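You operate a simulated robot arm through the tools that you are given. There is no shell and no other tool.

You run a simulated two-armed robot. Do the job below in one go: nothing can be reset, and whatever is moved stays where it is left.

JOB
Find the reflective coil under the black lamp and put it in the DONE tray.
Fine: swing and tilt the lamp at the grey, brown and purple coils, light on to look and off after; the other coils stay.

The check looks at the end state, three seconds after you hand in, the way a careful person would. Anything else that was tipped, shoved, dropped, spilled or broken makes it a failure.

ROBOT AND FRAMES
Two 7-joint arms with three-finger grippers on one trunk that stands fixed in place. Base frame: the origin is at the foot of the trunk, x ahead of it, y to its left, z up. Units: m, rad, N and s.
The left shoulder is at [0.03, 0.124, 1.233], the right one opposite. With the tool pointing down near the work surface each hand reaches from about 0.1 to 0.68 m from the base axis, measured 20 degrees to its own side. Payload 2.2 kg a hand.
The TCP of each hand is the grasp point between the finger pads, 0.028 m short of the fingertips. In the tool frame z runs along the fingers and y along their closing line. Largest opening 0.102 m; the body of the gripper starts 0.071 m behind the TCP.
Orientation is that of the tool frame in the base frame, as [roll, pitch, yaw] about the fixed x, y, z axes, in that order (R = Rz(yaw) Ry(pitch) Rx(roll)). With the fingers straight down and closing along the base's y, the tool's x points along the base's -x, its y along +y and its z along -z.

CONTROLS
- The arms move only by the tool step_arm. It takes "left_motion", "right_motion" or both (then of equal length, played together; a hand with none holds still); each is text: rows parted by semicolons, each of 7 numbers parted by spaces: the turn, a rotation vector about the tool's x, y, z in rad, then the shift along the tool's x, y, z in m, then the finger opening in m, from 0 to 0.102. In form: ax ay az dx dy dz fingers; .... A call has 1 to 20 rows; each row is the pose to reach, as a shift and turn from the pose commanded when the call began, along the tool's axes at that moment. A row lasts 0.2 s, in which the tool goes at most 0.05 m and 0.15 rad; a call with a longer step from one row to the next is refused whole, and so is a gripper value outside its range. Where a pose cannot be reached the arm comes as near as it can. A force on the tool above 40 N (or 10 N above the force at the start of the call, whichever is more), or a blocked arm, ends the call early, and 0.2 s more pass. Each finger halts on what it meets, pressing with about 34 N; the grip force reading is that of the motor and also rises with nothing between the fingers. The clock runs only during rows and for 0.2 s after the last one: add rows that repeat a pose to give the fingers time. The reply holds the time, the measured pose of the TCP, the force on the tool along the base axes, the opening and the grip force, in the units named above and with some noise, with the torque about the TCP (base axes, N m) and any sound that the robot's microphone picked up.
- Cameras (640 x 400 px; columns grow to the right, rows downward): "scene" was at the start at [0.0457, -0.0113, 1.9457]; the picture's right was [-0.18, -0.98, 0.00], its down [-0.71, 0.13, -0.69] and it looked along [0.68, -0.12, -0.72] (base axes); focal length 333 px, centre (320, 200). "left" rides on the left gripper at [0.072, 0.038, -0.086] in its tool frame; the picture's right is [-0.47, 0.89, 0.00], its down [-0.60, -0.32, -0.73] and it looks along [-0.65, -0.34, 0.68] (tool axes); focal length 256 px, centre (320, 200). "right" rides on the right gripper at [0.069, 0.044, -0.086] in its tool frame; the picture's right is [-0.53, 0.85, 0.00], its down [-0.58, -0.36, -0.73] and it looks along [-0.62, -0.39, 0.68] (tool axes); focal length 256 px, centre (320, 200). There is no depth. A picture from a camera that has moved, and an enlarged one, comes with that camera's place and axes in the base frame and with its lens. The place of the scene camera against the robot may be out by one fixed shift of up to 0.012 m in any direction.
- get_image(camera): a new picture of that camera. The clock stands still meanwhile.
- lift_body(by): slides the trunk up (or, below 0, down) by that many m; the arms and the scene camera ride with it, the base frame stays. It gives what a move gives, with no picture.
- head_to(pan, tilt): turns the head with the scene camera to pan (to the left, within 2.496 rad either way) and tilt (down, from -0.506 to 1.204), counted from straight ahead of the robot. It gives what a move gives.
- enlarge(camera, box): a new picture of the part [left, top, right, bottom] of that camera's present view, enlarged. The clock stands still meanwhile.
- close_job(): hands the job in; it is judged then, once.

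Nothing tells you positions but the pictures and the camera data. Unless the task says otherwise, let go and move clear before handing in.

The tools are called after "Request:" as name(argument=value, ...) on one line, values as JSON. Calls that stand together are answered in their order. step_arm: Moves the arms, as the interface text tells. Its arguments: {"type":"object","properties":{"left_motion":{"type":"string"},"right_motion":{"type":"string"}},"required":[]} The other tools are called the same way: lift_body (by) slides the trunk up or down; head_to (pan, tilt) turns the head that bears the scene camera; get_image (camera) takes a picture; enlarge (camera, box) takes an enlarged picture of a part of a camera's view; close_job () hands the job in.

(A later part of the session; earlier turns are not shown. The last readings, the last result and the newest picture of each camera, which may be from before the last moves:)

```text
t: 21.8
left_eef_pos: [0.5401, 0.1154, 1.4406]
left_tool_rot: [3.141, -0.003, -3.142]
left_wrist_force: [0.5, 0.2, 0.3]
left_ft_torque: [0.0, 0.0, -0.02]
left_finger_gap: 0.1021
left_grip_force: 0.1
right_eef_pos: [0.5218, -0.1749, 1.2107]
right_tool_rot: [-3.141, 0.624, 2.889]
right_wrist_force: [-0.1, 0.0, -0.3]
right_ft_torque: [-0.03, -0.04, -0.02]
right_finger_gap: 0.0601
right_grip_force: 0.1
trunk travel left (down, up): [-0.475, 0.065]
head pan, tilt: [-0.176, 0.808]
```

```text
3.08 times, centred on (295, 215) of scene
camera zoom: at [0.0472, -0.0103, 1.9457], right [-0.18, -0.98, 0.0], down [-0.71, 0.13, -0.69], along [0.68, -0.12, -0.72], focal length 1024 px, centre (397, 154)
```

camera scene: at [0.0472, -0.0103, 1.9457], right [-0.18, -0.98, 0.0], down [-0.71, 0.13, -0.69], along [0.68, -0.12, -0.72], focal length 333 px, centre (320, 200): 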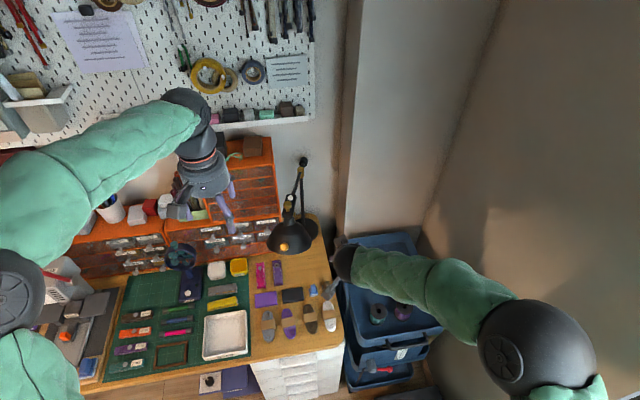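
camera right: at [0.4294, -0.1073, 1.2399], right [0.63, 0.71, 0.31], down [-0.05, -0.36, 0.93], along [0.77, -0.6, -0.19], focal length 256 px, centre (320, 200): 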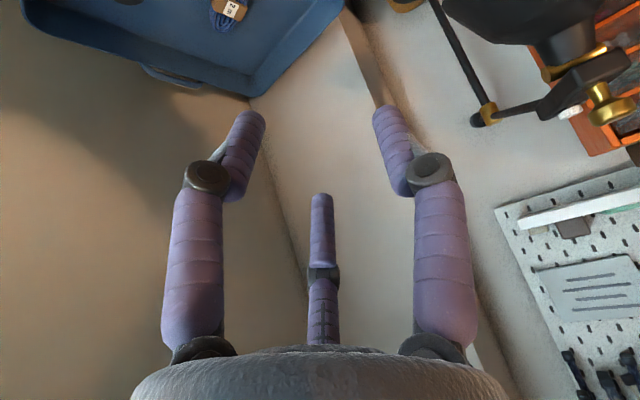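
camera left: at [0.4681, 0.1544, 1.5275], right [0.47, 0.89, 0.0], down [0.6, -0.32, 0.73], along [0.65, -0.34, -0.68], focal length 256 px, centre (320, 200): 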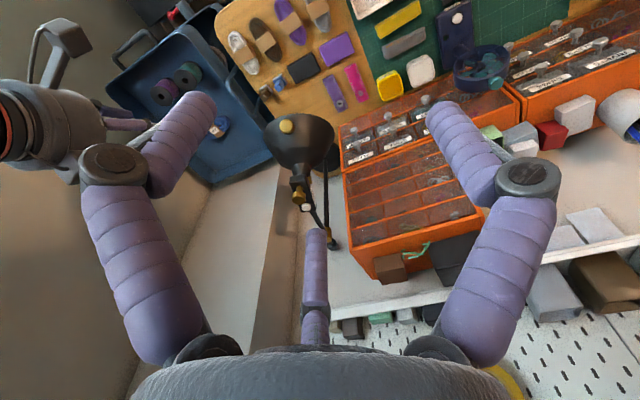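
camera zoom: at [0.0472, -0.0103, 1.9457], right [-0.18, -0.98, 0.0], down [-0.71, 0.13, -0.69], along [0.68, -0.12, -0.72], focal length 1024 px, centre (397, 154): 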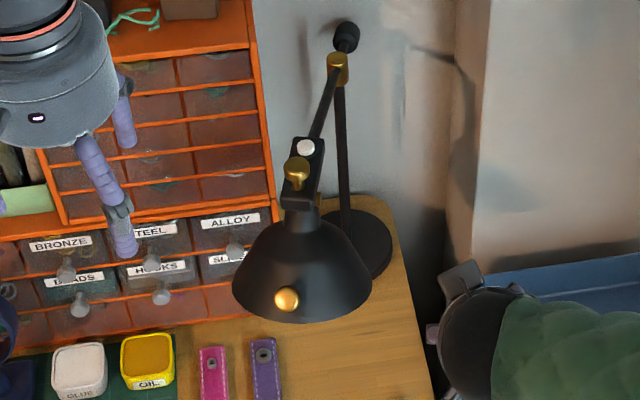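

The shade is tilted toward the coils and everything else looks undisturbed. Next I'll shift the left hand out of the way and bring the closed right fist above the LIGHT button at about (0.788, -0.054, 1.193).

Request:
step_arm(left_motion="0 0 0 0 0.02 0 0.102; 0 0 0 0 0.04 0 0.102; 0 0 0 0 0.06 0 0.102; 0 0 0 0 0.08 0 0.102; 0 0 0 0 0.1 0 0.102; 0 0 0 0 0.12 0 0.102; 0 0 0 0 0.12 0 0.102; 0 0 0 0 0.12 0 0.102; 0 0 0 0 0.12 0 0.102; 0 0 0 0 0.12 0 0.102; 0 0 0 0 0.12 0 0.102; 0 0 0 0 0.12 0 0.102; 0 0 0 0 0.12 0 0.102", right_motion="0 0 0 -0.0234 0 -0.0325 0.03; 0 0 0 -0.0467 0 -0.065 0; 0 0 0 -0.0701 0 -0.0974 0; 0 0.047 0 -0.0902 0.023 -0.0782 0; 0 0.094 0 -0.1103 0.046 -0.059 0; 0 0.14 0 -0.1304 0.0689 -0.0398 0; 0 0.187 0 -0.1506 0.0919 -0.0207 0; 0 0.234 0 -0.1707 0.1149 -0.0015 0; 0 0.28 0 -0.1908 0.1379 0.0177 0; 0 0.327 0 -0.2109 0.1608 0.0369 0; 0 0.374 0 -0.231 0.1838 0.0561 0; 0 0.374 0 -0.231 0.1838 0.0561 0; 0 0.374 0 -0.231 0.1838 0.0561 0")

Request:
get_image(camera="right")

Request:
get_image(camera="left")

Request:
get_image(camera="scene")

```text
t: 24.6
left_eef_pos: [0.5369, 0.2339, 1.441]
left_tool_rot: [3.141, 0.0, -3.141]
left_wrist_force: [0.0, 0.2, 0.7]
left_ft_torque: [0.04, -0.02, 0.0]
left_finger_gap: 0.102
left_grip_force: 0.1
right_eef_pos: [0.7795, -0.0547, 1.304]
right_tool_rot: [3.14, 0.253, 2.889]
right_wrist_force: [0.2, -0.4, 0.2]
right_ft_torque: [0.04, 0.01, 0.01]
right_finger_gap: 0.0022
right_grip_force: 31.4
trunk travel left (down, up): [-0.475, 0.065]
head pan, tilt: [-0.176, 0.808]
```

```text
taken
camera right: at [0.7035, 0.009, 1.3699], right [0.71, 0.69, 0.14], down [0.27, -0.45, 0.85], along [0.65, -0.57, -0.51], focal length 256 px, centre (320, 200)
```

right: 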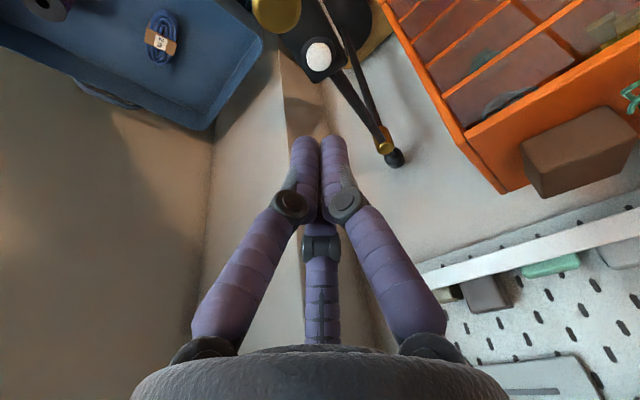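

```text
taken
camera left: at [0.4658, 0.2735, 1.5278], right [0.47, 0.89, 0.0], down [0.6, -0.32, 0.73], along [0.65, -0.34, -0.68], focal length 256 px, centre (320, 200)
```

left: 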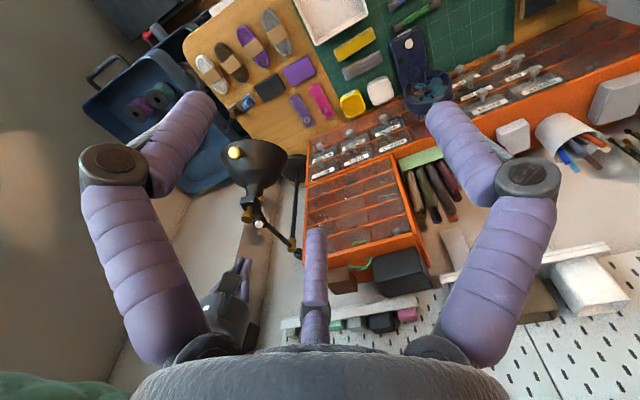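

```text
taken
camera scene: at [0.0443, -0.0125, 1.9458], right [-0.18, -0.98, 0.0], down [-0.71, 0.13, -0.69], along [0.68, -0.12, -0.72], focal length 333 px, centre (320, 200)
```

scene: 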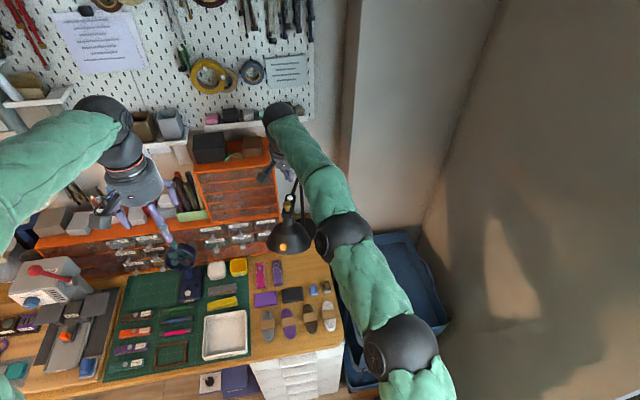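

The fist is over the button, which I now take to be at about (0.791, -0.048, 1.19). I'll come down to about 1 cm above it and check the alignment.

Request:
step_arm(right_motion="0 0 0 0.003 0.004 0.02 0; 0 0 0 0.007 0.0094 0.04 0; 0 0 0 0.012 0.0094 0.058 0; 0 0 0 0.0165 0.0094 0.0732 0; 0 0 0 0.0165 0.0094 0.0732 0")

Request:
get_image(camera="right")

Request:
enlarge(camera="left", box=[180, 100, 340, 300])

```text
t: 25.8
left_eef_pos: [0.5388, 0.2348, 1.441]
left_tool_rot: [3.141, 0.0, -3.141]
left_wrist_force: [0.2, 0.4, 0.1]
left_ft_torque: [-0.04, -0.01, 0.01]
left_finger_gap: 0.102
left_grip_force: 0.1
right_eef_pos: [0.7843, -0.043, 1.2262]
right_tool_rot: [-3.141, 0.254, 2.89]
right_wrist_force: [0.7, 0.1, -0.8]
right_ft_torque: [-0.02, 0.02, -0.01]
right_finger_gap: 0.0019
right_grip_force: 31.4
trunk travel left (down, up): [-0.475, 0.065]
head pan, tilt: [-0.176, 0.808]
```

```text
taken
camera right: at [0.7087, 0.0204, 1.2931], right [0.71, 0.69, 0.13], down [0.27, -0.45, 0.85], along [0.65, -0.57, -0.51], focal length 256 px, centre (320, 200)
```

right: 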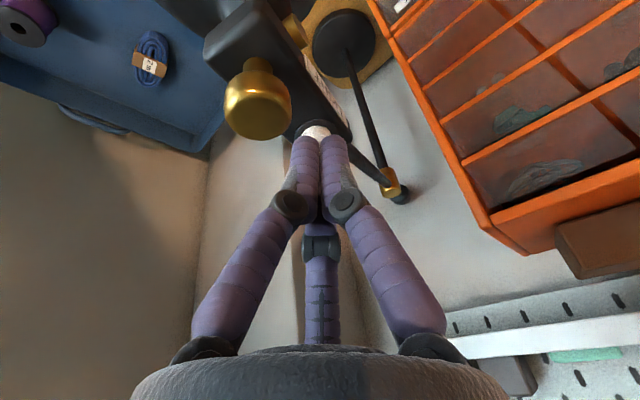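

```text
2.00 times, centred on (260, 200) of left
camera zoom: at [0.4667, 0.2746, 1.5272], right [0.47, 0.89, 0.0], down [0.6, -0.32, 0.73], along [0.65, -0.34, -0.68], focal length 512 px, centre (440, 200)
```

zoom: 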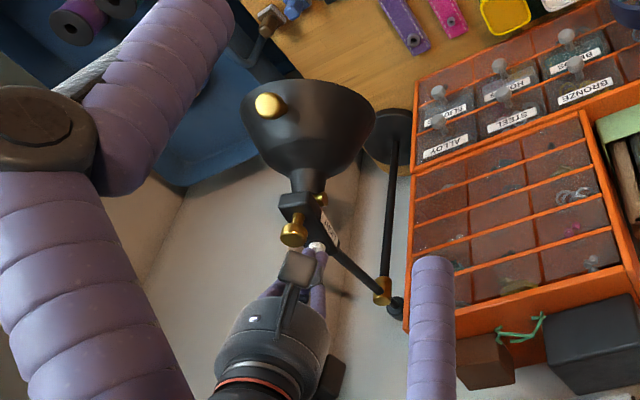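

The fingertips are lined up over the button. I'll press gently straight down about 14 mm from here and lift back off.

Request:
step_arm(right_motion="0 0 0 0.001 0 0.004 0; 0 0 0 0.002 0 0.008 0; 0 0 0 0.003 0 0.0116 0; 0 0 0 0.0035 0 0.0136 0; 0 0 0 0.002 0 0.008 0; 0 0 0 0 0 0 0; 0 0 0 -0.003 0 -0.012 0")

Request:
get_image(camera="scene")

Request:
get_image(camera="left")

Request:
enlarge(camera="scene", box=[220, 230, 360, 350])

```text
t: 27.4
left_eef_pos: [0.5391, 0.2352, 1.441]
left_tool_rot: [3.139, 0.0, 3.14]
left_wrist_force: [0.3, 0.9, 0.1]
left_ft_torque: [-0.02, 0.02, 0.0]
left_finger_gap: 0.1021
left_grip_force: 0.1
right_eef_pos: [0.785, -0.0454, 1.24]
right_tool_rot: [3.141, 0.253, 2.889]
right_wrist_force: [-0.8, 0.8, 0.2]
right_ft_torque: [-0.01, 0.0, 0.02]
right_finger_gap: 0.0021
right_grip_force: 31.4
trunk travel left (down, up): [-0.475, 0.065]
head pan, tilt: [-0.176, 0.808]
heard: click
```

```text
taken
camera scene: at [0.0454, -0.0111, 1.9458], right [-0.18, -0.98, 0.0], down [-0.71, 0.13, -0.69], along [0.68, -0.12, -0.72], focal length 333 px, centre (320, 200)
```

scene: 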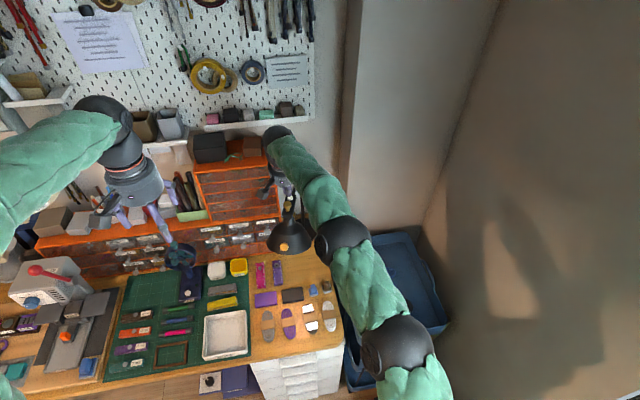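

```text
taken
camera left: at [0.4667, 0.2746, 1.5272], right [0.47, 0.89, 0.0], down [0.6, -0.32, 0.73], along [0.65, -0.34, -0.68], focal length 256 px, centre (320, 200)
```

left: 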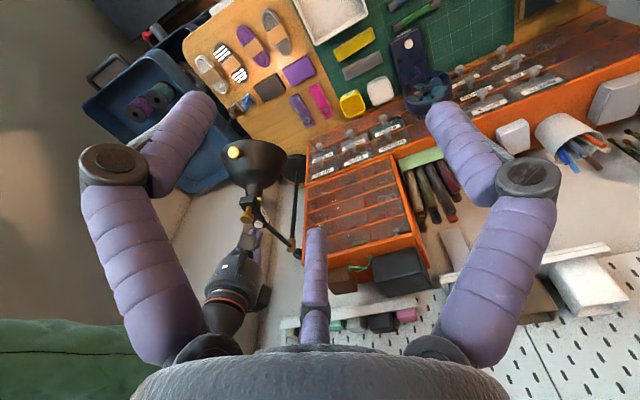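

```text
3.33 times, centred on (290, 290) of scene
camera zoom: at [0.0454, -0.0111, 1.9458], right [-0.18, -0.98, 0.0], down [-0.71, 0.13, -0.69], along [0.68, -0.12, -0.72], focal length 1110 px, centre (420, -100)
```

zoom: 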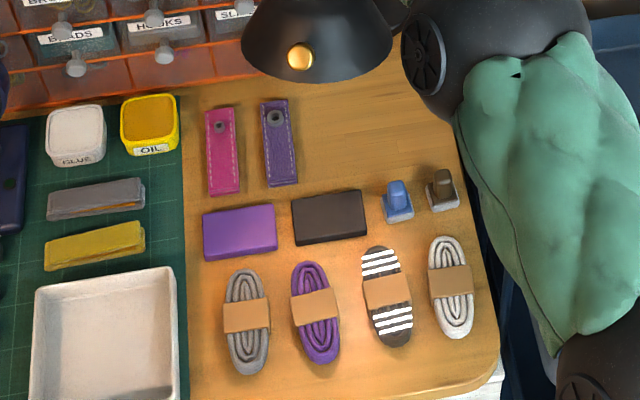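

The light clicked on and the brown coil now shows bright white reflective bands. I'll take a closer look to confirm the grey and purple ones are lit but plain.

Request:
enlarge(camera="scene", box=[255, 275, 335, 350])

Request:
enlarge(camera="left", box=[180, 0, 340, 130])

```text
5.33 times, centred on (295, 312) of scene
camera zoom: at [0.0454, -0.0111, 1.9458], right [-0.18, -0.98, 0.0], down [-0.71, 0.13, -0.69], along [0.68, -0.12, -0.72], focal length 1776 px, centre (453, -400)
```

zoom: 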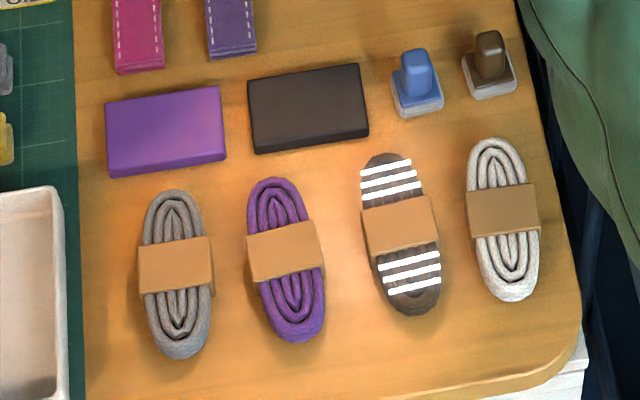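

```text
3.08 times, centred on (260, 65) of left
camera zoom: at [0.4667, 0.2746, 1.5272], right [0.47, 0.89, 0.0], down [0.6, -0.32, 0.73], along [0.65, -0.34, -0.68], focal length 788 px, centre (505, 615)
```

zoom: 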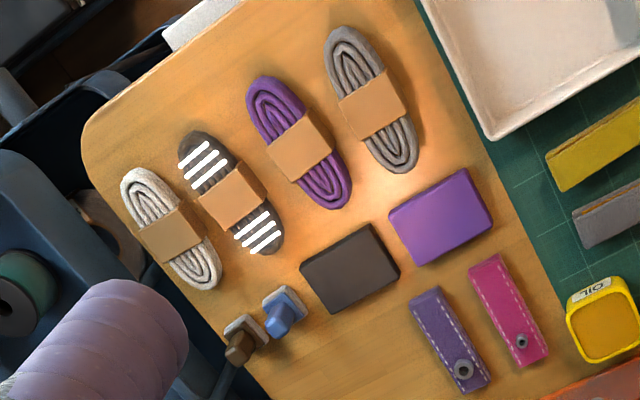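

The grey, purple and brown coils are all lit, and only the brown one reflects, so the brown coil is the target. I'll press the button again to switch the light off, then lift away.

Request:
step_arm(right_motion="0 0 0 0.002 0 0.008 0; 0 0 0 0.004 0 0.016 0; 0 0 0 0.005 0 0.02 0; 0 0 0 0.006 0 0.0236 0; 0 0 0 0.0066 0 0.0258 0; 0 0 0 0.005 0 0.02 0; 0 0 0 0.003 0 0.012 0; 0 0 0 0 0 0 0; 0 0 0 -0.01 0 -0.04 0; 0 0 0 -0.02 0 -0.08 0")

Request:
enlarge(camera="scene", box=[220, 180, 360, 350])

Request:
enlarge(camera="left", box=[180, 0, 340, 250])

```text
t: 29.6
left_eef_pos: [0.539, 0.2358, 1.4406]
left_tool_rot: [3.141, -0.001, 3.141]
left_wrist_force: [-0.7, 0.6, -0.1]
left_ft_torque: [0.01, 0.01, 0.03]
left_finger_gap: 0.1019
left_grip_force: 0.0
right_eef_pos: [0.7787, -0.0453, 1.3189]
right_tool_rot: [-3.141, 0.253, 2.887]
right_wrist_force: [0.2, 0.9, -1.0]
right_ft_torque: [-0.03, -0.02, -0.03]
right_finger_gap: 0.0021
right_grip_force: 31.4
right hand out of reach, approached as far as the arm can: row 10
trunk travel left (down, up): [-0.475, 0.065]
head pan, tilt: [-0.176, 0.808]
heard: click
```

```text
2.35 times, centred on (290, 265) of scene
camera zoom: at [0.045, -0.0106, 1.9458], right [-0.18, -0.98, 0.0], down [-0.71, 0.13, -0.69], along [0.68, -0.12, -0.72], focal length 783 px, centre (391, 47)
```

zoom: 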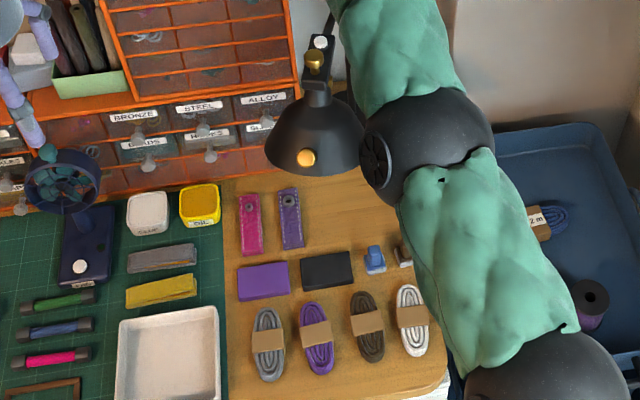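

```text
1.60 times, centred on (260, 125) of left
camera zoom: at [0.4664, 0.275, 1.5273], right [0.47, 0.89, 0.0], down [0.6, -0.32, 0.73], along [0.65, -0.34, -0.68], focal length 410 px, centre (416, 320)
```

zoom: 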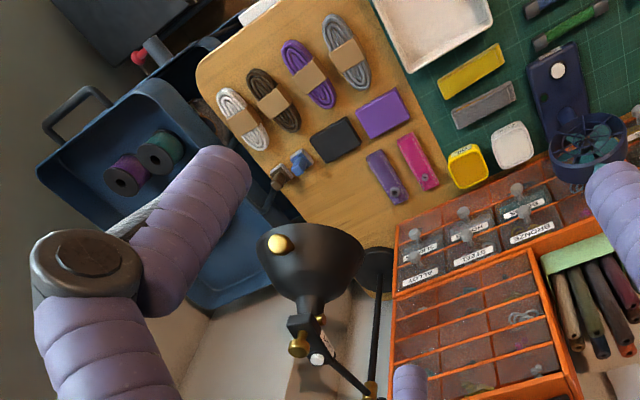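

The light is off again. I'll retract the right arm to its side and lower the left hand on its own side, keeping well in front of the lamp. It will then move in on the brown coil at about (0.585, -0.06).

Request:
step_arm(left_motion="0 0 0 0.007 0 0.02 0.102; 0 0 0 0.014 0 0.06 0.102; 0 0 0 0.021 0 0.1 0.102; 0 0 0 0.028 0 0.14 0.1; 0 0 0 0.035 0 0.18 0.09; 0 0 0 0.042 0 0.22 0.08; 0 0 0 0.049 0 0.26 0.075; 0 0 0 0.056 0 0.3 0.075; 0 0 0 0.063 0 0.34 0.075; 0 0 0 0.069 0 0.38 0.075; 0 0 0 0.069 0 0.42 0.075; 0 0 0 0.069 0 0.44 0.075; 0 0 0 0.069 0 0.44 0.075", right_motion="0 0 0 0.0097 -0.0311 -0.0128 0; 0 0 0 0.0194 -0.0623 -0.0257 0; 0 0 0 0.0291 -0.0934 -0.0385 0; 0 0 0 0.0388 -0.1246 -0.0513 0; 0 0 0 0.0486 -0.1557 -0.0642 0; 0 0 0 0.0583 -0.1868 -0.077 0; 0 0 0 0.068 -0.218 -0.0898 0; 0 0 0 0.0777 -0.2491 -0.1026 0; 0 0 0 0.0874 -0.2803 -0.1155 0; 0 0 0 0.0971 -0.3114 -0.1283 0; 0 0 0 0.0971 -0.3114 -0.1283 0; 0 0 0 0.0971 -0.3114 -0.1283 0; 0 0 0 0.0971 -0.3114 -0.1283 0")

Request:
get_image(camera="scene")

Request:
get_image(camera="left")

Request:
enlarge(camera="scene", box=[180, 220, 360, 370])

```text
t: 32.4
left_eef_pos: [0.4663, 0.2337, 1.0031]
left_tool_rot: [3.141, -0.002, -3.141]
left_wrist_force: [0.3, 0.2, -0.2]
left_ft_torque: [0.0, -0.01, 0.01]
left_finger_gap: 0.0751
left_grip_force: 0.0
right_eef_pos: [0.5819, -0.3149, 1.4224]
right_tool_rot: [3.14, 0.252, 2.889]
right_wrist_force: [-1.0, 0.2, 1.3]
right_ft_torque: [-0.03, 0.0, 0.0]
right_finger_gap: 0.0023
right_grip_force: 31.6
trunk travel left (down, up): [-0.475, 0.065]
head pan, tilt: [-0.176, 0.808]
```

```text
taken
camera scene: at [0.0454, -0.0116, 1.9458], right [-0.18, -0.98, 0.0], down [-0.71, 0.13, -0.69], along [0.68, -0.12, -0.72], focal length 333 px, centre (320, 200)
```

scene: 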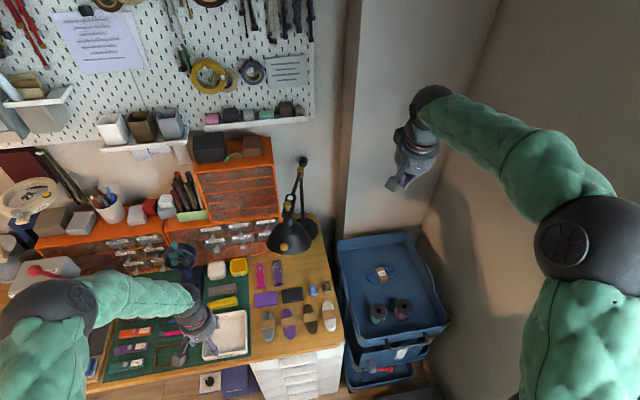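

```text
taken
camera left: at [0.3944, 0.2728, 1.0898], right [0.47, 0.89, 0.0], down [0.6, -0.32, 0.73], along [0.65, -0.34, -0.68], focal length 256 px, centre (320, 200)
```

left: 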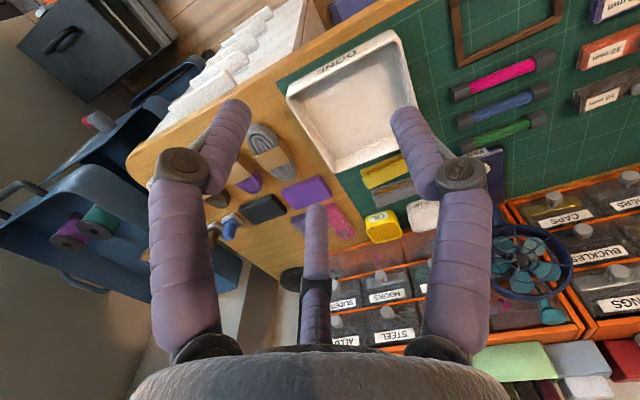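

```text
2.67 times, centred on (270, 295) of scene
camera zoom: at [0.0454, -0.0116, 1.9458], right [-0.18, -0.98, 0.0], down [-0.71, 0.13, -0.69], along [0.68, -0.12, -0.72], focal length 888 px, centre (453, -53)
```

zoom: 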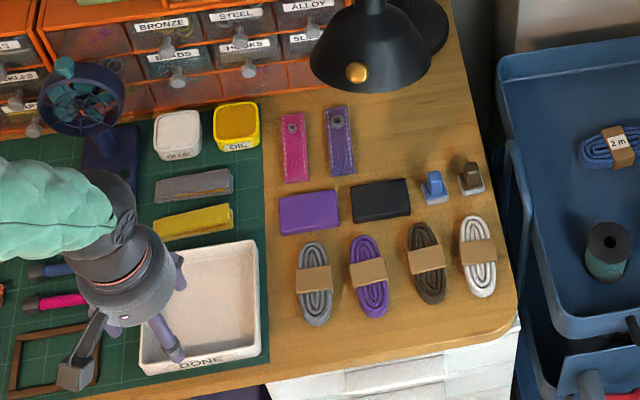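

The DONE tray spans about x 0.49–0.635, y 0.17–0.295, and the coils lie with their long axes along x. I'll slide the left hand across in front of the lamp to hover short of the brown coil, pitched slightly forward.

Request:
step_arm(left_motion="0 -0.0375 0 -0.002 -0.035 0.005 0.075; 0 -0.075 0 -0.004 -0.07 0.01 0.075; 0 -0.1125 0 -0.006 -0.105 0.02 0.075; 0 -0.15 0 -0.01 -0.145 0.03 0.075; 0 -0.1875 0 -0.016 -0.185 0.04 0.075; 0 -0.225 0 -0.022 -0.225 0.05 0.075; 0 -0.2625 0 -0.028 -0.26 0.053 0.075; 0 -0.3 0 -0.034 -0.294 0.053 0.075; 0 -0.3 0 -0.034 -0.294 0.053 0.075")

Request:
get_image(camera="left")

Request:
get_image(camera="scene")

```text
t: 34.4
left_eef_pos: [0.5043, -0.0612, 0.948]
left_tool_rot: [3.141, 0.3, -3.141]
left_wrist_force: [-1.1, -0.1, 0.3]
left_ft_torque: [0.0, -0.03, -0.01]
left_finger_gap: 0.0751
left_grip_force: 0.0
right_eef_pos: [0.5811, -0.3148, 1.4221]
right_tool_rot: [3.141, 0.252, 2.887]
right_wrist_force: [-0.6, -0.2, -0.3]
right_ft_torque: [0.03, 0.0, 0.0]
right_finger_gap: 0.0021
right_grip_force: 30.9
trunk travel left (down, up): [-0.475, 0.065]
head pan, tilt: [-0.176, 0.808]
```

```text
taken
camera left: at [0.4103, -0.0219, 1.0102], right [0.44, 0.89, 0.14], down [0.36, -0.32, 0.88], along [0.82, -0.34, -0.46], focal length 256 px, centre (320, 200)
```

left: 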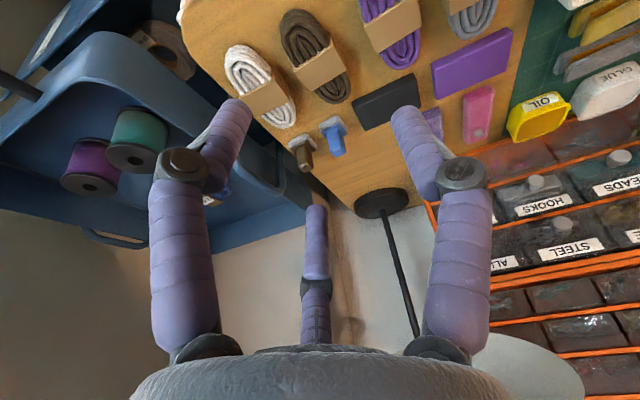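

```text
taken
camera scene: at [0.0455, -0.0103, 1.9458], right [-0.18, -0.98, 0.0], down [-0.71, 0.13, -0.69], along [0.68, -0.12, -0.72], focal length 333 px, centre (320, 200)
```

scene: 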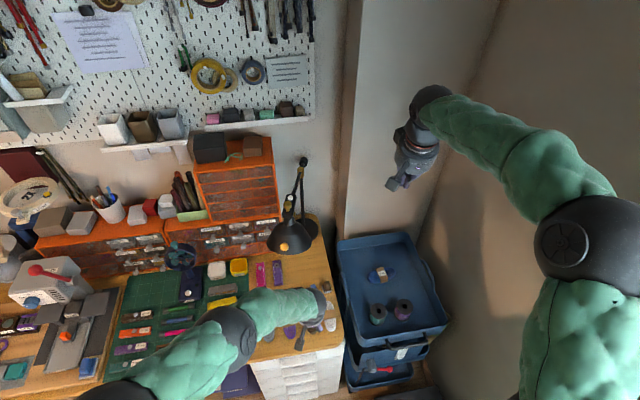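

The brown coil's paper band is at about (0.58, -0.07), z about 0.75–0.77. I'll come closer for a better height estimate.

Request:
step_arm(left_motion="0 0 0 -0.01 -0.002 0.029 0.075; 0 0 0 -0.019 -0.005 0.058 0.075; 0 0 0 -0.028 -0.007 0.087 0.075; 0 0 0 -0.0373 -0.009 0.1162 0.075; 0 0 0 -0.0373 -0.009 0.1162 0.075")

Request:
get_image(camera="left")

Request:
enlarge(camera="scene", box=[220, 230, 360, 370])

```text
t: 35.6
left_eef_pos: [0.5722, -0.0695, 0.8495]
left_tool_rot: [3.141, 0.299, 3.142]
left_wrist_force: [-0.5, 0.5, 0.5]
left_ft_torque: [0.0, -0.02, 0.0]
left_finger_gap: 0.075
left_grip_force: 0.0
right_eef_pos: [0.5805, -0.3147, 1.4224]
right_tool_rot: [-3.141, 0.253, 2.89]
right_wrist_force: [0.7, -1.2, 0.2]
right_ft_torque: [0.01, -0.03, -0.02]
right_finger_gap: 0.0019
right_grip_force: 31.5
trunk travel left (down, up): [-0.475, 0.065]
head pan, tilt: [-0.176, 0.808]
```

```text
taken
camera left: at [0.4778, -0.0301, 0.9109], right [0.44, 0.89, 0.14], down [0.36, -0.32, 0.88], along [0.82, -0.34, -0.46], focal length 256 px, centre (320, 200)
```

left: 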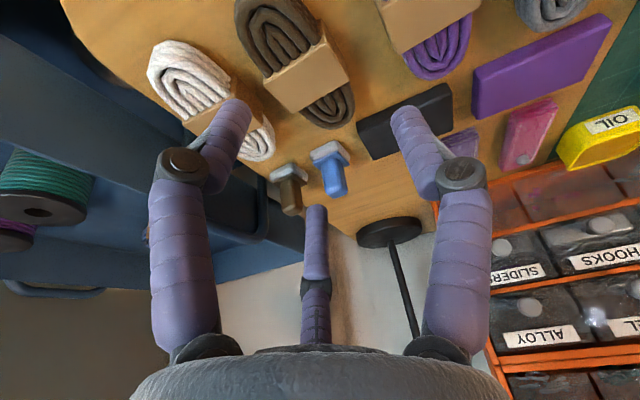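

```text
2.86 times, centred on (290, 300) of scene
camera zoom: at [0.0445, -0.0113, 1.9458], right [-0.18, -0.98, 0.0], down [-0.71, 0.13, -0.69], along [0.68, -0.12, -0.72], focal length 951 px, centre (406, -86)
```

zoom: 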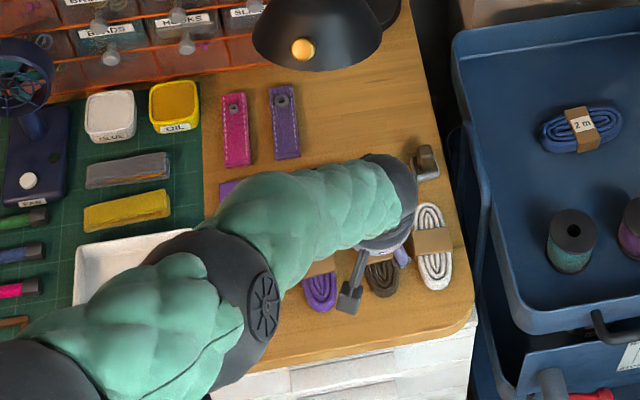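

The neighbouring white coil leaves a gap of only about 18 mm, so I need sharper positions before going down. I'll enlarge the view over the coils.

Request:
enlarge(camera="left", box=[130, 0, 490, 190])

Request:
enlarge(camera="scene", box=[280, 285, 340, 345])

```text
1.78 times, centred on (310, 95) of left
camera zoom: at [0.4778, -0.0301, 0.9109], right [0.44, 0.89, 0.14], down [0.36, -0.32, 0.88], along [0.82, -0.34, -0.46], focal length 455 px, centre (338, 387)
```

zoom: 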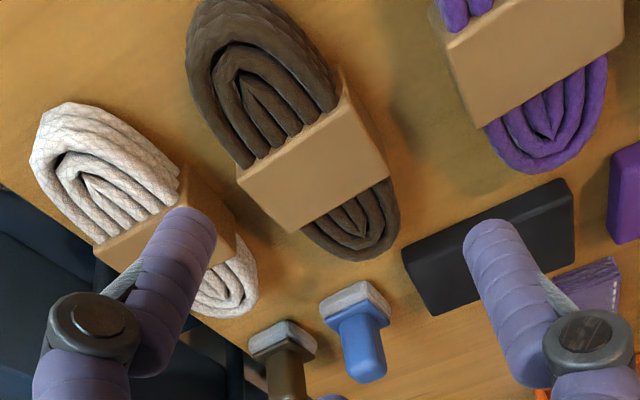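

```text
6.67 times, centred on (310, 315) of scene
camera zoom: at [0.0445, -0.0113, 1.9458], right [-0.18, -0.98, 0.0], down [-0.71, 0.13, -0.69], along [0.68, -0.12, -0.72], focal length 2220 px, centre (387, -567)
```

zoom: 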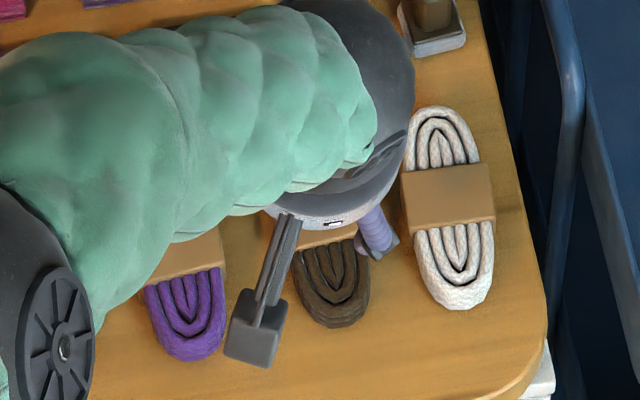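

The brown coil's band is centred near (0.587, -0.072) and about 47 mm wide, with gaps of roughly 21 mm (white side) and 27 mm (purple side). I'll narrow the opening to 58 mm and come down with the tips just above coil height.

Request:
step_arm(left_motion="0 0 0 0.0013 -0.0006 0.0125 0.066; 0 0 0 0.0026 -0.0012 0.025 0.058; 0 0 0 0.004 -0.002 0.0375 0.058; 0 0 0 0.0053 -0.0025 0.0502 0.058; 0 0 0 0.0053 -0.0025 0.0502 0.058")

Request:
get_image(camera="left")

Request:
enlarge(camera="scene", box=[280, 285, 340, 345])

```text
t: 36.8
left_eef_pos: [0.5824, -0.073, 0.7985]
left_tool_rot: [-3.14, 0.301, 3.141]
left_wrist_force: [0.1, 0.0, -0.7]
left_ft_torque: [0.01, -0.03, -0.02]
left_finger_gap: 0.0581
left_grip_force: 0.0
right_eef_pos: [0.5818, -0.315, 1.4222]
right_tool_rot: [-3.141, 0.251, 2.887]
right_wrist_force: [-0.5, 0.8, 0.3]
right_ft_torque: [-0.02, 0.02, 0.01]
right_finger_gap: 0.0022
right_grip_force: 31.6
trunk travel left (down, up): [-0.475, 0.065]
head pan, tilt: [-0.176, 0.808]
```

```text
taken
camera left: at [0.4885, -0.0325, 0.8608], right [0.44, 0.89, 0.14], down [0.36, -0.32, 0.88], along [0.82, -0.34, -0.46], focal length 256 px, centre (320, 200)
```

left: 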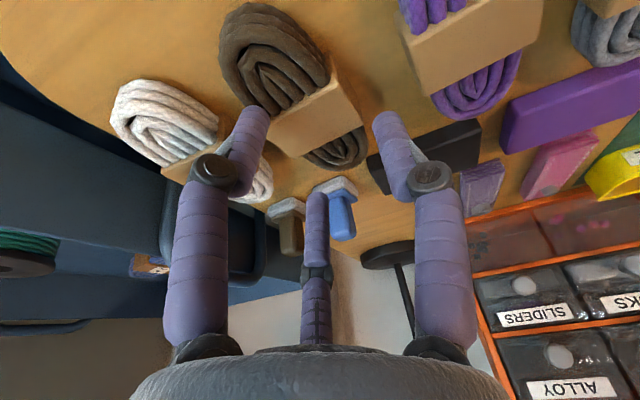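

```text
6.67 times, centred on (310, 315) of scene
camera zoom: at [0.0456, -0.0113, 1.9458], right [-0.18, -0.98, 0.0], down [-0.71, 0.13, -0.69], along [0.68, -0.12, -0.72], focal length 2220 px, centre (387, -567)
```

zoom: 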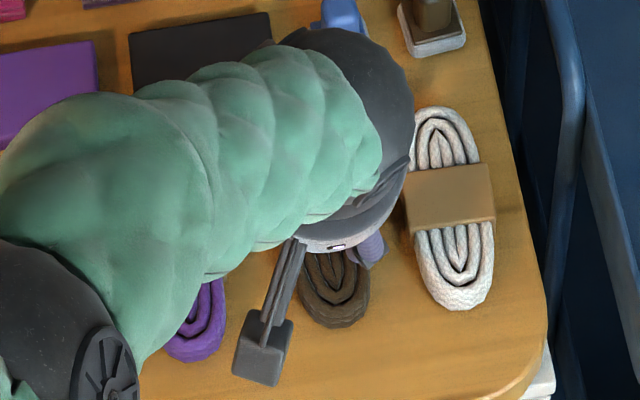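

The band top seems to be at z about 0.765, and the fingers straddle the coil. I'll lower another 10 mm straight down and check for contact.

Request:
step_arm(left_motion="0 0 0 0.0015 0.001 0.0048 0.058; 0 0 0 0.003 0.001 0.0096 0.058; 0 0 0 0.003 0.001 0.0096 0.058")

Request:
get_image(camera="left")

```text
t: 37.6
left_eef_pos: [0.5824, -0.0703, 0.7865]
left_tool_rot: [3.14, 0.298, -3.142]
left_wrist_force: [0.0, -1.5, 2.6]
left_ft_torque: [-0.06, 0.03, 0.06]
left_finger_gap: 0.0654
left_grip_force: 1.0
right_eef_pos: [0.5825, -0.3151, 1.4207]
right_tool_rot: [3.141, 0.251, 2.888]
right_wrist_force: [0.9, 0.3, 0.3]
right_ft_torque: [-0.01, 0.01, -0.03]
right_finger_gap: 0.0021
right_grip_force: 31.1
trunk travel left (down, up): [-0.475, 0.065]
head pan, tilt: [-0.176, 0.808]
```

```text
taken
camera left: at [0.4881, -0.0304, 0.8485], right [0.44, 0.89, 0.14], down [0.36, -0.32, 0.88], along [0.82, -0.34, -0.46], focal length 256 px, centre (320, 200)
```

left: 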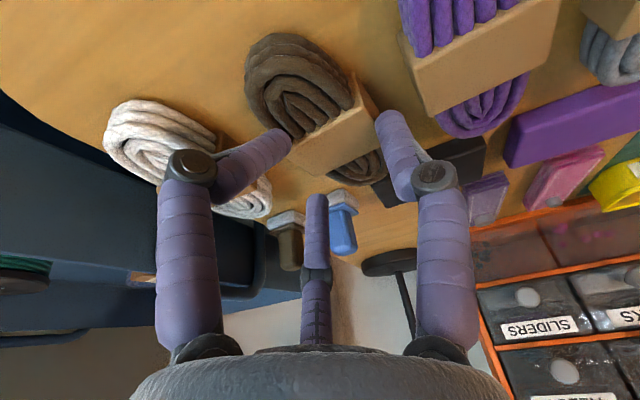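

The finger opening spread from 58 to 65 mm with a light upward force, so a finger is riding on the coil's edge. I'll lift straight back up and look before trying again.

Request:
step_arm(left_motion="0 0 0 -0.0015 0 -0.0048 0.0654; 0 0 0 -0.003 0 -0.0096 0.0654; 0 0 0 -0.006 0 -0.0192 0.065; 0 0 0 -0.009 0 -0.0287 0.065; 0 0 0 -0.009 0 -0.0287 0.065")

Request:
get_image(camera="left")

Request:
enlarge(camera="left", box=[100, 0, 460, 220])

Request:
enlarge(camera="scene", box=[280, 285, 340, 345])

```text
t: 38.8
left_eef_pos: [0.5819, -0.0712, 0.8181]
left_tool_rot: [-3.142, 0.302, -3.14]
left_wrist_force: [-0.3, -0.4, 0.2]
left_ft_torque: [0.04, -0.01, -0.02]
left_finger_gap: 0.0656
left_grip_force: 0.1
right_eef_pos: [0.5808, -0.315, 1.4209]
right_tool_rot: [3.141, 0.253, 2.888]
right_wrist_force: [1.0, 0.0, 0.7]
right_ft_torque: [-0.04, -0.01, 0.01]
right_finger_gap: 0.0023
right_grip_force: 31.6
trunk travel left (down, up): [-0.475, 0.065]
head pan, tilt: [-0.176, 0.808]
```

```text
taken
camera left: at [0.4885, -0.0306, 0.8795], right [0.44, 0.89, 0.14], down [0.36, -0.32, 0.88], along [0.82, -0.34, -0.46], focal length 256 px, centre (320, 200)
```

left: 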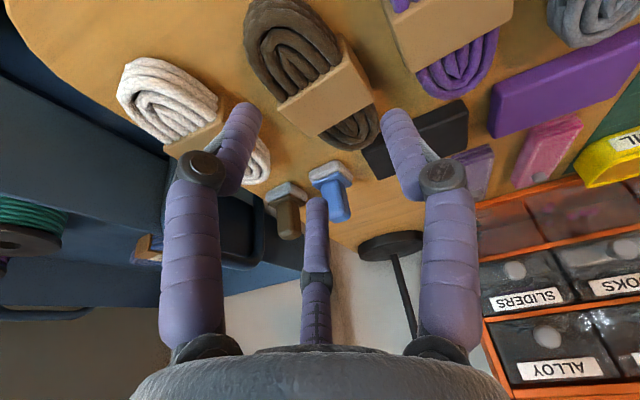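

```text
1.78 times, centred on (280, 110) of left
camera zoom: at [0.4885, -0.0306, 0.8795], right [0.44, 0.89, 0.14], down [0.36, -0.32, 0.88], along [0.82, -0.34, -0.46], focal length 455 px, centre (391, 360)
```

zoom: 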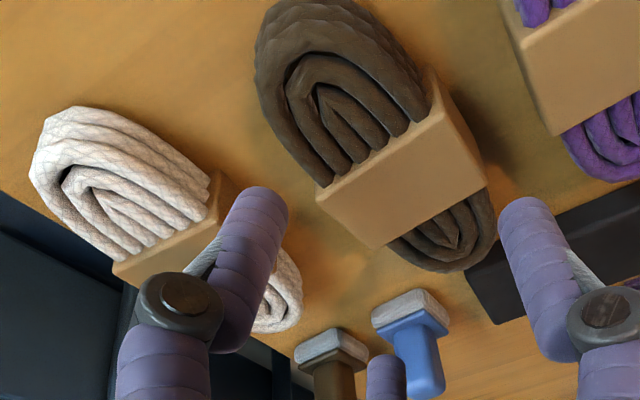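

```text
6.67 times, centred on (310, 315) of scene
camera zoom: at [0.0457, -0.0113, 1.9457], right [-0.18, -0.98, 0.0], down [-0.71, 0.13, -0.69], along [0.68, -0.12, -0.72], focal length 2220 px, centre (387, -567)
```

zoom: 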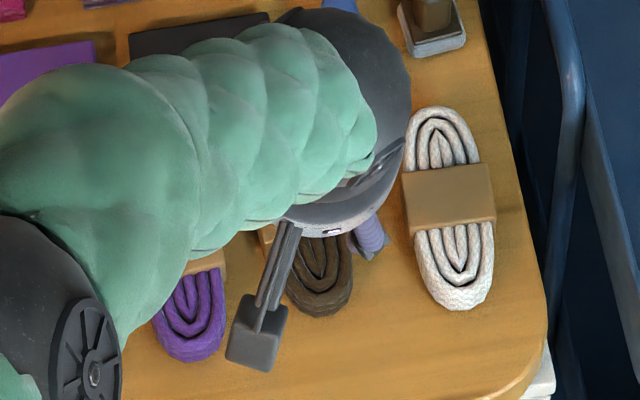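

The brown coil was nudged about 1 cm toward purple without touching it, and now sits near (0.590, -0.060). The prongs really do spread at about ±4 cm along x on the -y side. I'll recentre with a wider 75 mm opening so they clear the coil's narrower ends, then lower again.

Request:
step_arm(left_motion="0 0 0 0 0.003 0 0.07; 0 0 0 0 0.0072 0 0.075; 0 0 0 0.0024 0.0072 0.0077 0.075; 0 0 0 0.0047 0.0072 0.0153 0.075; 0 0 0 0.0071 0.0072 0.023 0.075; 0 0 0 0.0071 0.0072 0.023 0.075")

Request:
enlarge(camera="left", box=[100, 0, 460, 220])

Request:
enlarge(camera="scene", box=[260, 285, 340, 345])

```text
t: 40.2
left_eef_pos: [0.5847, -0.0627, 0.7953]
left_tool_rot: [-3.141, 0.302, -3.141]
left_wrist_force: [-3.1, 1.7, 7.6]
left_ft_torque: [-0.15, 0.38, -0.14]
left_finger_gap: 0.0775
left_grip_force: 1.6
right_eef_pos: [0.5818, -0.3146, 1.4216]
right_tool_rot: [3.142, 0.253, 2.887]
right_wrist_force: [-0.3, 0.0, 0.8]
right_ft_torque: [0.02, -0.01, 0.03]
right_finger_gap: 0.0022
right_grip_force: 31.7
trunk travel left (down, up): [-0.475, 0.065]
head pan, tilt: [-0.176, 0.808]
```

```text
1.78 times, centred on (280, 110) of left
camera zoom: at [0.4903, -0.0234, 0.8568], right [0.44, 0.89, 0.14], down [0.36, -0.32, 0.88], along [0.82, -0.34, -0.46], focal length 455 px, centre (391, 360)
```

zoom: 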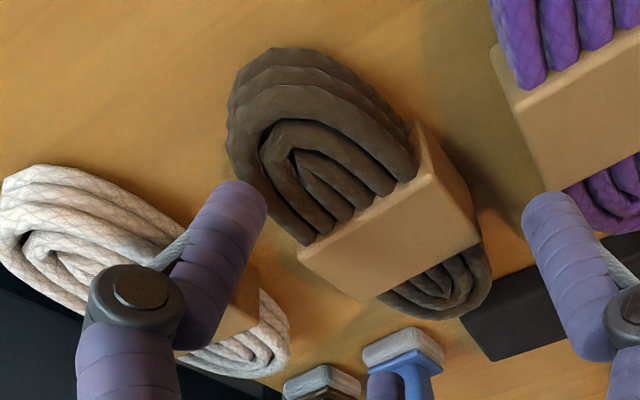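

```text
6.67 times, centred on (300, 315) of scene
camera zoom: at [0.0448, -0.0112, 1.9458], right [-0.18, -0.98, 0.0], down [-0.71, 0.13, -0.69], along [0.68, -0.12, -0.72], focal length 2220 px, centre (453, -567)
```

zoom: 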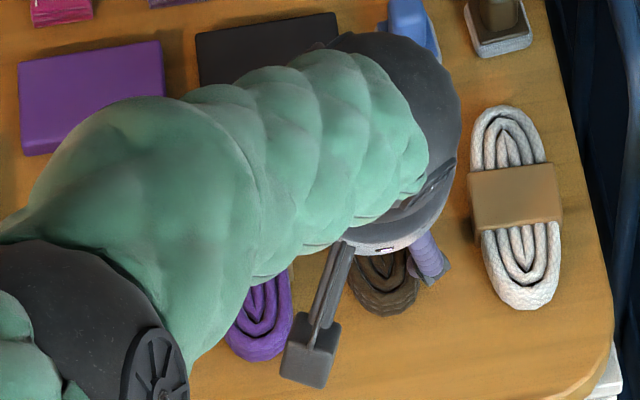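

The force reading places the contact at the near-robot prong, on the coil's blunt end. So the three prongs are real contacts, and my forward pitch puts the near prong lowest. I'll rise, straighten the tool to vertical, and offset it to y about -0.0715 so all three prongs clear the coil and its neighbours.

Request:
step_arm(left_motion="0 0 0 -0.003 0 -0.0096 0.0775; 0 0 0 -0.0059 0 -0.0191 0.076; 0 0 0 -0.0097 -0.0088 -0.0179 0.076; 0 0.15 0 -0.0097 -0.0088 -0.0179 0.076; 0 0.3 0 -0.0097 -0.0088 -0.0179 0.076; 0 0.3 0 -0.0097 -0.0088 -0.0179 0.076")

Request:
get_image(camera="left")

Request:
enlarge(camera="left", box=[100, 0, 460, 220])

Request:
enlarge(camera="scene", box=[240, 185, 360, 345])

```text
t: 41.6
left_eef_pos: [0.5867, -0.0711, 0.8149]
left_tool_rot: [3.141, -0.001, 3.14]
left_wrist_force: [0.9, 0.3, -0.5]
left_ft_torque: [0.0, -0.01, -0.05]
left_finger_gap: 0.0758
left_grip_force: 0.1
right_eef_pos: [0.5825, -0.3145, 1.4219]
right_tool_rot: [-3.141, 0.252, 2.888]
right_wrist_force: [-0.4, 0.3, 0.2]
right_ft_torque: [0.01, 0.02, -0.01]
right_finger_gap: 0.002
right_grip_force: 31.7
trunk travel left (down, up): [-0.475, 0.065]
head pan, tilt: [-0.176, 0.808]
```

```text
taken
camera left: at [0.5148, -0.032, 0.9023], right [0.47, 0.89, 0.0], down [0.61, -0.32, 0.73], along [0.65, -0.34, -0.68], focal length 256 px, centre (320, 200)
```

left: 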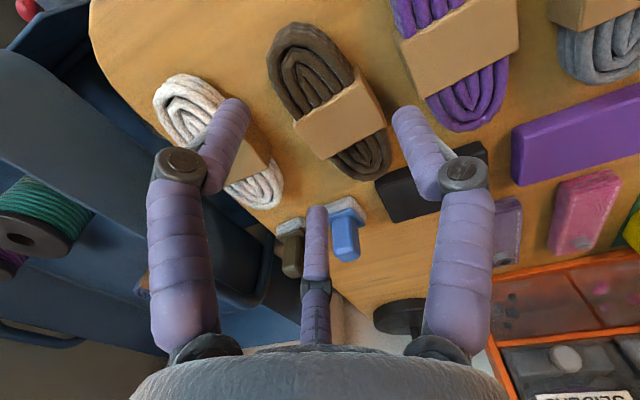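

```text
1.78 times, centred on (280, 110) of left
camera zoom: at [0.5148, -0.032, 0.9023], right [0.47, 0.89, 0.0], down [0.61, -0.32, 0.73], along [0.65, -0.34, -0.68], focal length 455 px, centre (391, 360)
```

zoom: 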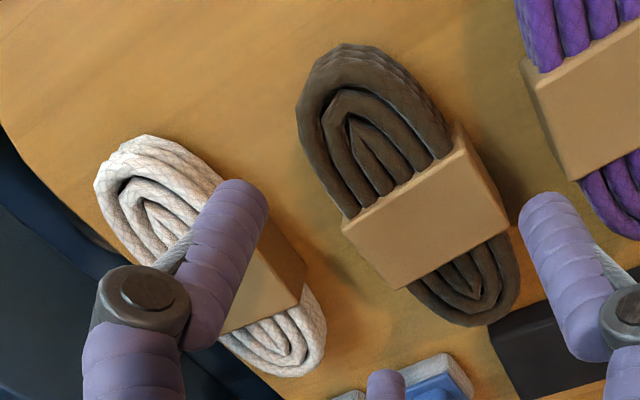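

```text
2.50 times, centred on (300, 265) of scene
camera zoom: at [0.0453, -0.0113, 1.9458], right [-0.18, -0.98, 0.0], down [-0.71, 0.13, -0.69], along [0.68, -0.12, -0.72], focal length 832 px, centre (370, 38)
```

zoom: 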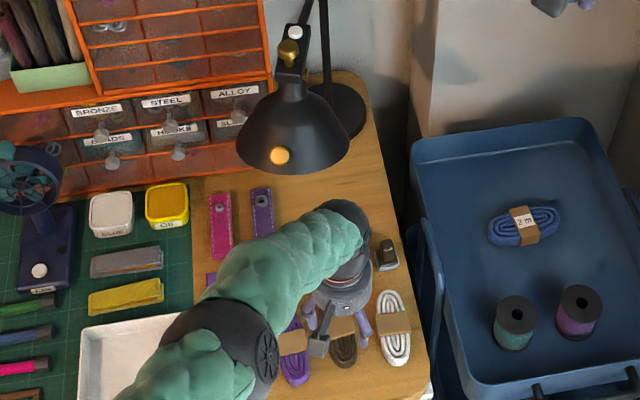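

The coil sits at about (0.594, -0.058), turned roughly 0.09 rad, and the lamp is well clear of the wrist. I'll match that yaw, shift a little, and lower to just past the coil's top while watching force.

Request:
step_arm(left_motion="0 0 -0.09 -0.0073 0.0006 0 0.077; 0 0 -0.09 -0.0073 0.0006 0.01 0.077; 0 0 -0.09 -0.0073 0.0006 0.02 0.077; 0 0 -0.09 -0.0073 0.0006 0.03 0.077; 0 0 -0.09 -0.0073 0.0006 0.03 0.077")

Request:
enlarge(camera="left", box=[100, 0, 460, 220])

```text
t: 42.8
left_eef_pos: [0.5922, -0.07, 0.7854]
left_tool_rot: [3.139, 0.001, -3.053]
left_wrist_force: [-0.6, -0.7, 0.3]
left_ft_torque: [-0.01, 0.0, -0.01]
left_finger_gap: 0.077
left_grip_force: 0.1
left hand out of reach, approached as far as the arm can: row 4
right_eef_pos: [0.5808, -0.3152, 1.4216]
right_tool_rot: [-3.141, 0.252, 2.889]
right_wrist_force: [-0.7, 0.6, -0.3]
right_ft_torque: [-0.01, -0.04, -0.03]
right_finger_gap: 0.0021
right_grip_force: 31.7
trunk travel left (down, up): [-0.475, 0.065]
head pan, tilt: [-0.176, 0.808]
```

```text
1.78 times, centred on (280, 110) of left
camera zoom: at [0.5178, -0.0379, 0.873], right [0.38, 0.92, 0.0], down [0.63, -0.26, 0.73], along [0.68, -0.28, -0.68], focal length 455 px, centre (391, 360)
```

zoom: 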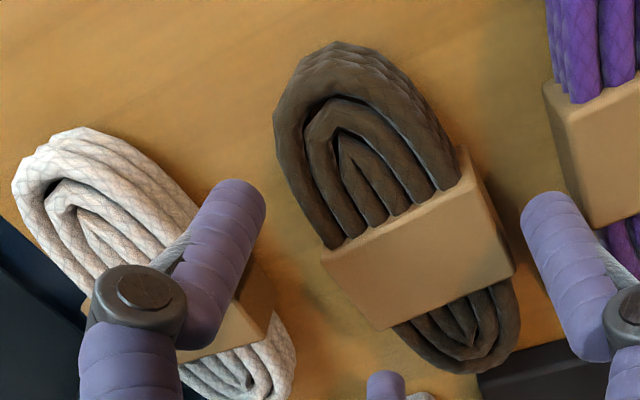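

No contact so far, with the tips just at the coil's top, but the arm is at its low reach limit. I'll use small trunk drops for the last bit of descent.

Request:
lift_body(by=-0.007)

Request:
enlarge(camera="left", box=[100, 0, 460, 220])

```text
t: 43.4
left_eef_pos: [0.5927, -0.0709, 0.779]
left_tool_rot: [3.141, -0.002, -3.052]
left_wrist_force: [0.4, -1.0, -1.1]
left_ft_torque: [0.02, 0.04, -0.03]
left_finger_gap: 0.0766
left_grip_force: 0.1
right_eef_pos: [0.582, -0.3156, 1.4148]
right_tool_rot: [-3.142, 0.251, 2.888]
right_wrist_force: [0.3, -0.7, 0.2]
right_ft_torque: [-0.02, -0.01, 0.01]
right_finger_gap: 0.0021
right_grip_force: 31.6
trunk travel left (down, up): [-0.468, 0.072]
head pan, tilt: [-0.176, 0.808]
```

```text
1.78 times, centred on (280, 110) of left
camera zoom: at [0.5175, -0.038, 0.8653], right [0.38, 0.92, 0.0], down [0.63, -0.26, 0.73], along [0.67, -0.28, -0.68], focal length 455 px, centre (391, 360)
```

zoom: 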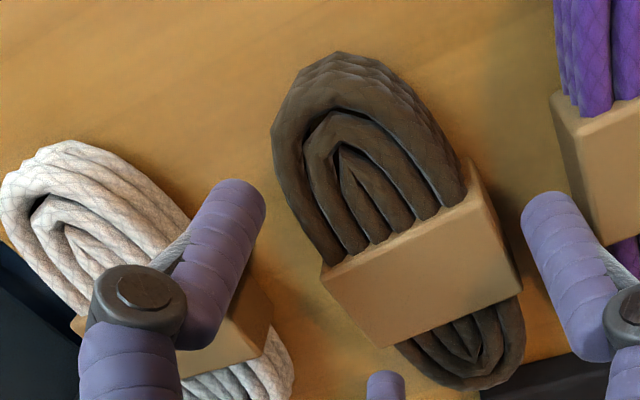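

Still no contact, with tips at about z = 0.751, already beside the coil. One more small drop.

Request:
lift_body(by=-0.007)

Request:
enlarge(camera="left", box=[100, 0, 460, 220])

```text
t: 43.9
left_eef_pos: [0.5918, -0.0706, 0.7726]
left_tool_rot: [3.14, -0.001, -3.052]
left_wrist_force: [0.0, -0.3, 0.0]
left_ft_torque: [0.0, 0.03, -0.03]
left_finger_gap: 0.0769
left_grip_force: 0.0
right_eef_pos: [0.5816, -0.3154, 1.4077]
right_tool_rot: [-3.141, 0.253, 2.888]
right_wrist_force: [0.5, 0.1, 0.4]
right_ft_torque: [-0.02, 0.01, 0.01]
right_finger_gap: 0.0019
right_grip_force: 31.4
trunk travel left (down, up): [-0.461, 0.079]
head pan, tilt: [-0.176, 0.808]
```

```text
1.78 times, centred on (280, 110) of left
camera zoom: at [0.5179, -0.0379, 0.8589], right [0.38, 0.92, 0.0], down [0.63, -0.26, 0.73], along [0.67, -0.28, -0.68], focal length 455 px, centre (391, 360)
```

zoom: 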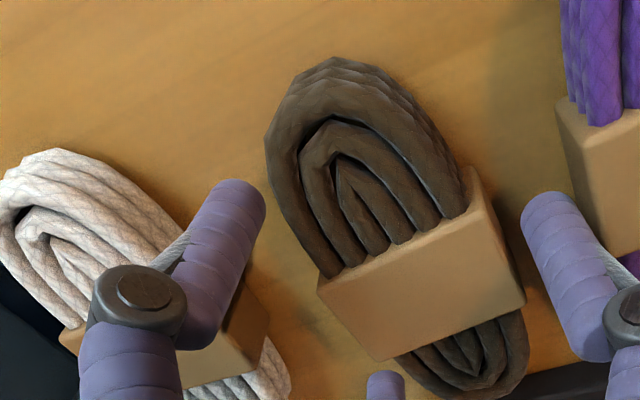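

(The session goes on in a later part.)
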